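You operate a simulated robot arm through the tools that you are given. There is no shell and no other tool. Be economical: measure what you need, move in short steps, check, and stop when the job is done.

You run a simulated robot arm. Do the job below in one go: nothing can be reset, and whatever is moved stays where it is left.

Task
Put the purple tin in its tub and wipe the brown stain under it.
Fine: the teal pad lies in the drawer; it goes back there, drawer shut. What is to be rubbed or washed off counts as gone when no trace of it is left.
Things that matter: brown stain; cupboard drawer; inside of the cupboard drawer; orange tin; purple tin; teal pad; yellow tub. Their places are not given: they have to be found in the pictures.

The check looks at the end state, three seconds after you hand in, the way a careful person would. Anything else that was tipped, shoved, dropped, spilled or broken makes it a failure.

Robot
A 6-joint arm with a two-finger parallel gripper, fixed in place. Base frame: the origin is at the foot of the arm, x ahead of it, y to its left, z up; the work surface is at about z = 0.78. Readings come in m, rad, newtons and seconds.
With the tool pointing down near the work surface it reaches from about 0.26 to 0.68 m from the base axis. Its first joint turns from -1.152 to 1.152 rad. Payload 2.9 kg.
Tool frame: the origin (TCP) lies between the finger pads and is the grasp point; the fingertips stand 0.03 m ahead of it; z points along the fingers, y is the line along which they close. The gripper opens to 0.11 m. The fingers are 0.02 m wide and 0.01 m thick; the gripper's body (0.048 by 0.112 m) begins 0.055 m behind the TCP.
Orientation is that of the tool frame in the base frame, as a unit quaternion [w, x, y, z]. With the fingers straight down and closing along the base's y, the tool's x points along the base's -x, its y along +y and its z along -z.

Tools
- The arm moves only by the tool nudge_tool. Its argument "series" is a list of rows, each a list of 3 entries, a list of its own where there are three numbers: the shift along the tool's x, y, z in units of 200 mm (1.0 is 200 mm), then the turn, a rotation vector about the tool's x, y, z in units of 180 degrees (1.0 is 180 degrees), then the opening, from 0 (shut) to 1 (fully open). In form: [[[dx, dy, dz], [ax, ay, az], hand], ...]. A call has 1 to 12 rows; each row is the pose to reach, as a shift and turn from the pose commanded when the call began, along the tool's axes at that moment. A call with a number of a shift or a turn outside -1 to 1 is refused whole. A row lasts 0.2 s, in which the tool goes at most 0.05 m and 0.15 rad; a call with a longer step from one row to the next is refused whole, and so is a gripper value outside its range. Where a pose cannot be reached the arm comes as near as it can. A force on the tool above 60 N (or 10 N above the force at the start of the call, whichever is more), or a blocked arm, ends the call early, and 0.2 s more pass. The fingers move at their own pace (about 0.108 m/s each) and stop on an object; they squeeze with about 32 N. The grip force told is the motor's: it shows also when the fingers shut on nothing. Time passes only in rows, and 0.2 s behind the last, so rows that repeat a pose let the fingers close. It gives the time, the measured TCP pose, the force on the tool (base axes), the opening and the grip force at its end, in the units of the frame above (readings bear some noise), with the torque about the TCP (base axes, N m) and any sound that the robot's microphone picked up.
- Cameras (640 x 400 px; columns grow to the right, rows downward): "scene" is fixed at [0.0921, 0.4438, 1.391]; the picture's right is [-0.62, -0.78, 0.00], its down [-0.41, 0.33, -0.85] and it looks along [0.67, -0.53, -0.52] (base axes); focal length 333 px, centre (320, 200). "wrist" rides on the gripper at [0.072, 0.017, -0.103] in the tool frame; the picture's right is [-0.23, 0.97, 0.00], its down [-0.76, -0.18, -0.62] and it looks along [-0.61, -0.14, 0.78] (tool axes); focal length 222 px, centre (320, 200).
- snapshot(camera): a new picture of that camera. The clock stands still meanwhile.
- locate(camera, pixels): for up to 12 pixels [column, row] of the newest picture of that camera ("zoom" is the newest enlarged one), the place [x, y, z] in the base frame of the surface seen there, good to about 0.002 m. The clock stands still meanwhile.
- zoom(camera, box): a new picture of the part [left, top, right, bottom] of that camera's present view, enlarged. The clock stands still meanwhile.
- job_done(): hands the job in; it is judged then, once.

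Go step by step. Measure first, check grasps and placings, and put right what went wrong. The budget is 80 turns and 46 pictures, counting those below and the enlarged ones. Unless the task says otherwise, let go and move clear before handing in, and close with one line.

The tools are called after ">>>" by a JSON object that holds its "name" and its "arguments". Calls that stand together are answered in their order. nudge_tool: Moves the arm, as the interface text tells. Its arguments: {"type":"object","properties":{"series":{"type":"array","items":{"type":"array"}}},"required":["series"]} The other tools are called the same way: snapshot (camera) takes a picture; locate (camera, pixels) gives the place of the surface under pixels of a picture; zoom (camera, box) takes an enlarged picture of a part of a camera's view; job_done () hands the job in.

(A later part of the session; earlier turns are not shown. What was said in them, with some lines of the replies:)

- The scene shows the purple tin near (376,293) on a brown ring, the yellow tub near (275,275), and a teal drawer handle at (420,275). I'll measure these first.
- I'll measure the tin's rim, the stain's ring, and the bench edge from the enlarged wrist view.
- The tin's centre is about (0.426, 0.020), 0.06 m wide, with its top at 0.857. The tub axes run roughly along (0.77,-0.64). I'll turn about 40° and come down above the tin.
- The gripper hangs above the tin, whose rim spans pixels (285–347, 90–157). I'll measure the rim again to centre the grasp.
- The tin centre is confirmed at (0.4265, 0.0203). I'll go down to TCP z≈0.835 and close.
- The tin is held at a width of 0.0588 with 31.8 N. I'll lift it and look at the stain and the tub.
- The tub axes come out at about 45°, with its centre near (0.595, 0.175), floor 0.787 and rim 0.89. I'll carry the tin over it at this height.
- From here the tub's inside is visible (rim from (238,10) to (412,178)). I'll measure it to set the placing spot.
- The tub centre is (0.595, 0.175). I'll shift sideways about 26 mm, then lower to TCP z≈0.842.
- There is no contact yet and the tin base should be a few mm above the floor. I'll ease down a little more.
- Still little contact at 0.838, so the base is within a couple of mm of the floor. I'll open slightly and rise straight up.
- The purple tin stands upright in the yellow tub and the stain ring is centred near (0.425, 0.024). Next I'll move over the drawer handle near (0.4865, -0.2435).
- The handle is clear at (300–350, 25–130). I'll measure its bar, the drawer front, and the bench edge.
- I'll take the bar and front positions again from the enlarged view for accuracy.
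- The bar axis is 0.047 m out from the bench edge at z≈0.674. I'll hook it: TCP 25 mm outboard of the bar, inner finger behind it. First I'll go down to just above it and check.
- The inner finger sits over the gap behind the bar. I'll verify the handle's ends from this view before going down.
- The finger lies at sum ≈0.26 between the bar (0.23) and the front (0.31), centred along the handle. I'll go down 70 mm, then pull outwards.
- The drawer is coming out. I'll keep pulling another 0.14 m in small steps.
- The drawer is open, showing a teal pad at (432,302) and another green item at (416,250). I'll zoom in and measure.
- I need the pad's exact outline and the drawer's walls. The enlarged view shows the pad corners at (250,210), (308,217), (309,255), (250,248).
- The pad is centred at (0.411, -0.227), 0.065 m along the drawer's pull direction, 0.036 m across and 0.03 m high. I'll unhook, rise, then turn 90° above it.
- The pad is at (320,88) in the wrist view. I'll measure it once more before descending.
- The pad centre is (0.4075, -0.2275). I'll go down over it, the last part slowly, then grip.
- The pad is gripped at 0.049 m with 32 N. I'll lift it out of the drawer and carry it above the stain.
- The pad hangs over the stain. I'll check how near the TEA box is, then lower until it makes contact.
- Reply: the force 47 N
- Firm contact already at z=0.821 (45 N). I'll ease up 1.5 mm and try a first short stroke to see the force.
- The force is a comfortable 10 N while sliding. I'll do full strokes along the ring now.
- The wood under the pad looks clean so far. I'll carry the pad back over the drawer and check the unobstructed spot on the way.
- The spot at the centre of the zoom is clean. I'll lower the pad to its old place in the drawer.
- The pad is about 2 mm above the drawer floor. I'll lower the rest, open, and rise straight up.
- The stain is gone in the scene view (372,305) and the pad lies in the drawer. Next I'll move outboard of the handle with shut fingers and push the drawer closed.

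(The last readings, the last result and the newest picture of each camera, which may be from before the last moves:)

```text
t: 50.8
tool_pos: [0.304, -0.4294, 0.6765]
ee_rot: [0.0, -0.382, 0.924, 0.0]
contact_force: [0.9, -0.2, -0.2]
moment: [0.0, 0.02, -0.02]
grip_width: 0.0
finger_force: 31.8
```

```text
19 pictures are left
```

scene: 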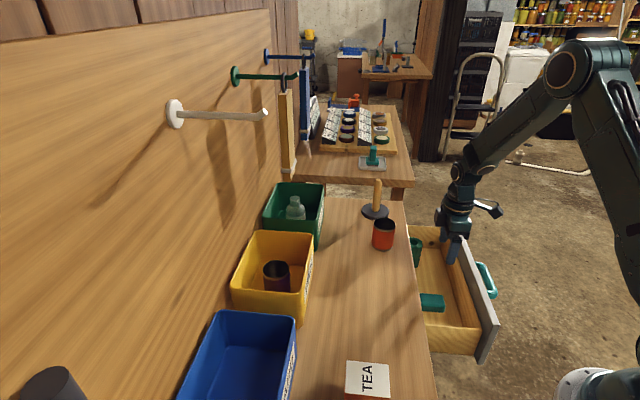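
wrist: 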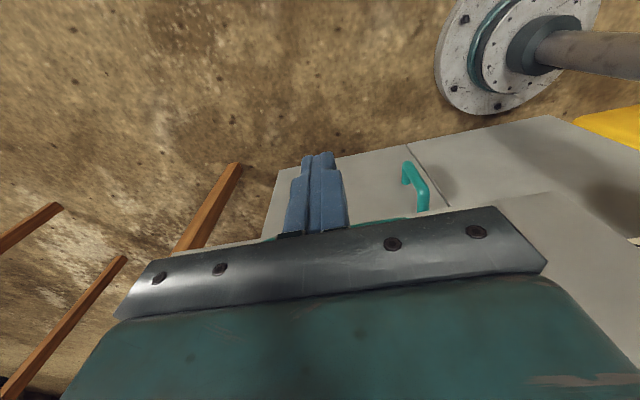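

The shut fingers are outboard of the handle at the right height. I'll push inwards steadily.

>>> {"name": "nudge_tool", "arguments": {"series": [[[-0.1, 0, 0], [0, 0, 0], 0], [[-0.18, 0, 0], [0, 0, 0], 0], [[-0.26, 0, 0], [0, 0, 0], 0], [[-0.34, 0, 0], [0, 0, 0], 0], [[-0.42, 0, 0], [0, 0, 0], 0], [[-0.5, 0, 0], [0, 0, 0], 0], [[-0.58, 0, 0], [0, 0, 0], 0], [[-0.66, 0, 0], [0, 0, 0], 0], [[-0.74, 0, 0], [0, 0, 0], 0], [[-0.82, 0, 0], [0, 0, 0], 0], [[-0.9, 0, 0], [0, 0, 0], 0], [[-0.96, 0, 0], [0, 0, 0], 0]]}}

>>> {"name": "snapshot", "arguments": {"camera": "scene"}}

```text
t: 53.4
tool_pos: [0.4384, -0.2929, 0.676]
ee_rot: [-0.001, -0.382, 0.924, 0.0]
contact_force: [0.9, -0.2, 0.0]
moment: [-0.01, 0.02, 0.01]
grip_width: 0.0
finger_force: 32.5
```

```text
18 pictures are left
```

scene: 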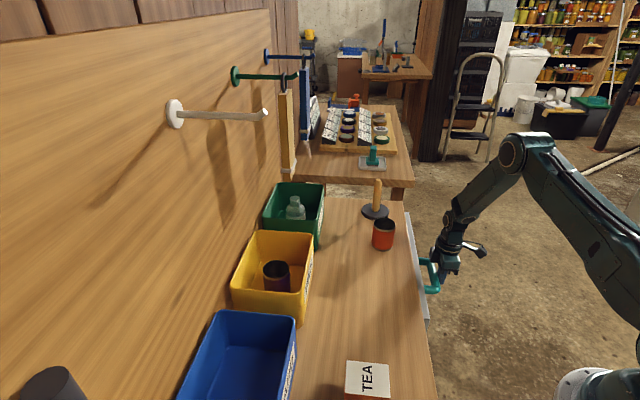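

The drawer is almost shut, with about 40 mm left. I'll push on in small steps until the force rises at the stop.

>>> {"name": "nudge_tool", "arguments": {"series": [[[-0.05, 0, 0], [0, 0, 0], 0], [[-0.09, 0, 0], [0, 0, 0], 0], [[-0.13, 0, 0], [0, 0, 0], 0], [[-0.16, 0, 0], [0, 0, 0], 0], [[-0.18, 0, 0], [0, 0, 0], 0], [[-0.19, 0, 0], [0, 0, 0], 0], [[-0.2, 0, 0], [0, 0, 0], 0], [[-0.21, 0, 0], [0, 0, 0], 0], [[-0.22, 0, 0], [0, 0, 0], 0], [[-0.23, 0, 0], [0, 0, 0], 0]]}}

```text
t: 55.6
tool_pos: [0.4641, -0.2674, 0.6766]
ee_rot: [-0.008, -0.375, 0.927, -0.002]
contact_force: [-46.1, -21.5, 31.5]
moment: [0.11, -0.1, 0.2]
grip_width: 0.0
finger_force: 31.8
```

The force jumped to about 50 N at the stop, at the expected position. I'll back off, rise clear, and look.

>>> {"name": "nudge_tool", "arguments": {"series": [[[0.1, 0, 0], [0, 0, 0], 0], [[0.25, 0, 0], [0, 0, 0], 0], [[0.3, 0, -0.15], [0, 0, 0], 0], [[0.3, 0, -0.35], [0, 0, 0], 0], [[0.3, 0, -0.55], [0, 0, 0], 0], [[0.3, 0, -0.75], [0, 0, 0], 0], [[0.3, 0, -0.95], [0, 0, 0], 0], [[0.3, 0, -0.95], [0, 0, 0], 0]]}}

>>> {"name": "snapshot", "arguments": {"camera": "wrist"}}

>>> {"name": "zoom", "arguments": {"camera": "scene", "box": [220, 180, 460, 380]}}

>>> {"name": "locate", "arguments": {"camera": "scene", "pixels": [[420, 262], [424, 290], [418, 275], [384, 225]]}}

```text
t: 57.4
tool_pos: [0.4254, -0.3041, 0.8676]
ee_rot: [0.0, -0.383, 0.924, 0.0]
contact_force: [0.3, 0.5, 0.2]
moment: [-0.01, -0.05, 0.02]
grip_width: 0.0
finger_force: 32.3
```

```text
17 pictures are left
```

wrist: 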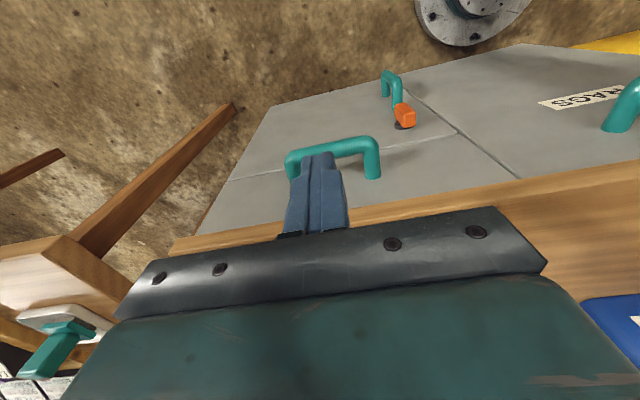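

```text
2.00 times, centred on (340, 280) of scene
```

zoom: 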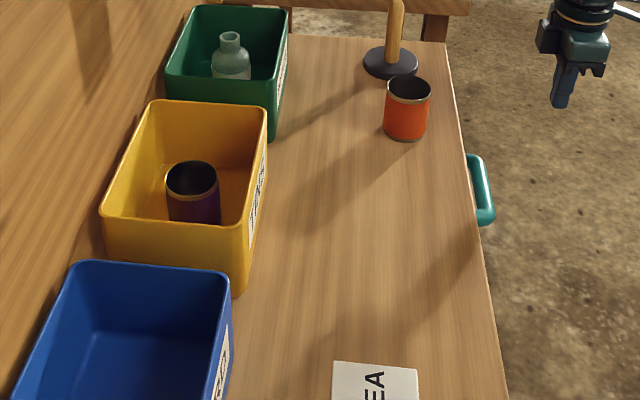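

```text
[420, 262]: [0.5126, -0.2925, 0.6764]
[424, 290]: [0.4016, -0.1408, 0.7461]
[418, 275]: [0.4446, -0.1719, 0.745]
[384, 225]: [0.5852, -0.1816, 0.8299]
```

The drawer looks nearly closed, but two readings by the handle suggest checking how flush it is. There's also an orange item at (404,115) in the wrist view. I'll zoom in on both.

>>> {"name": "zoom", "arguments": {"camera": "wrist", "box": [220, 60, 460, 210]}}

>>> {"name": "locate", "arguments": {"camera": "zoom", "pixels": [[330, 235], [400, 210], [420, 270], [490, 150], [350, 310], [450, 280], [470, 230], [590, 170], [190, 345], [250, 400], [510, 100], [620, 260]]}}

>>> {"name": "zoom", "arguments": {"camera": "scene", "box": [380, 230, 460, 330]}}

```text
2.67 times, centred on (340, 135) of wrist
```

zoom: 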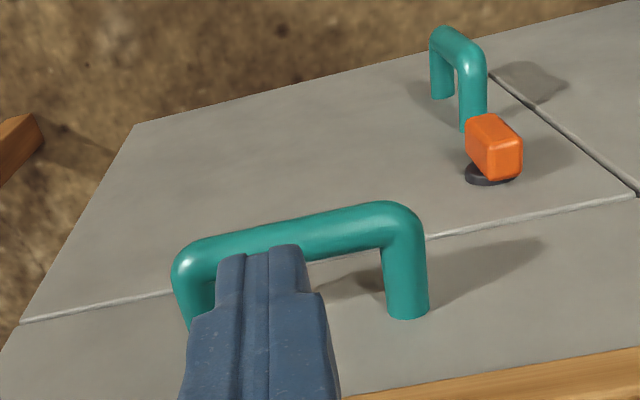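

```text
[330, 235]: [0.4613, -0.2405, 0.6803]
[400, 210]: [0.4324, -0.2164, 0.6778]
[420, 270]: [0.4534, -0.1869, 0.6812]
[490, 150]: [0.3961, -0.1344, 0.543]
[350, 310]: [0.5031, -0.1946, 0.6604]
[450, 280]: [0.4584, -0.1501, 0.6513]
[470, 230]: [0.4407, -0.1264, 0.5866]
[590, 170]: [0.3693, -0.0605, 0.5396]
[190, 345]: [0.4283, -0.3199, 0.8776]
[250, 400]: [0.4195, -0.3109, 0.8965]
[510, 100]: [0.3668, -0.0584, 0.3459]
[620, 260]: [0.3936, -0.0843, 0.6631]
```

```text
4.00 times, centred on (420, 280) of scene
```

zoom: 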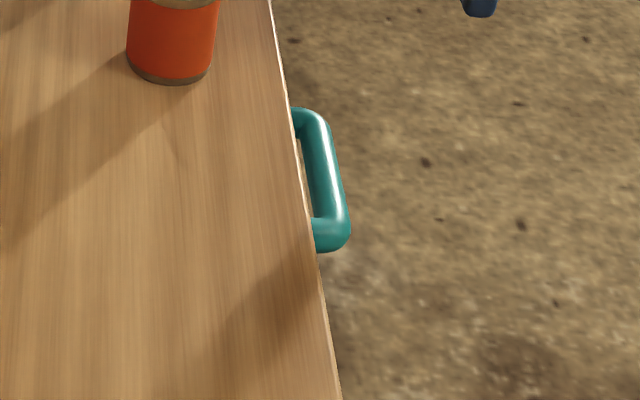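

The drawer front reads level with the door below it (sums 0.308–0.309, same as before opening), so it is shut. I'll take one last tight look at the stain spot and the tub.

>>> {"name": "zoom", "arguments": {"camera": "scene", "box": [345, 278, 405, 338]}}

>>> {"name": "zoom", "arguments": {"camera": "scene", "box": [225, 225, 325, 325]}}

```text
6.67 times, centred on (375, 308) of scene
```

zoom: 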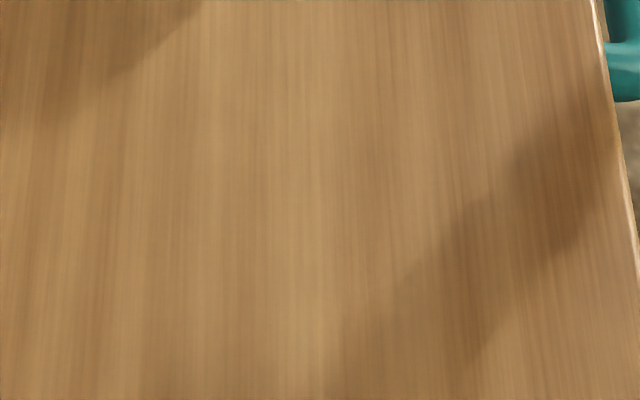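

```text
4.00 times, centred on (275, 275) of scene
```

zoom: 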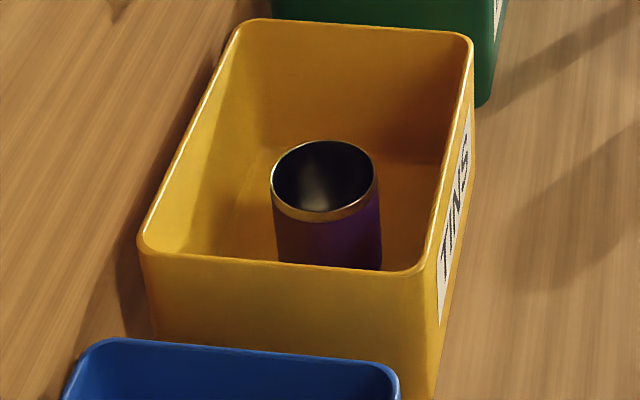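

The spot is clean with no trace of the ring, the tin stands upright in the TINS tub, and the drawer is shut. The arm is clear, so I'm handing in.

>>> {"name": "job_done", "arguments": {}}

```text
The job is handed in.
```

The purple tin is standing in the yellow tub, the brown stain is wiped off with no trace in the last picture, and the teal pad is back in the shut drawer.
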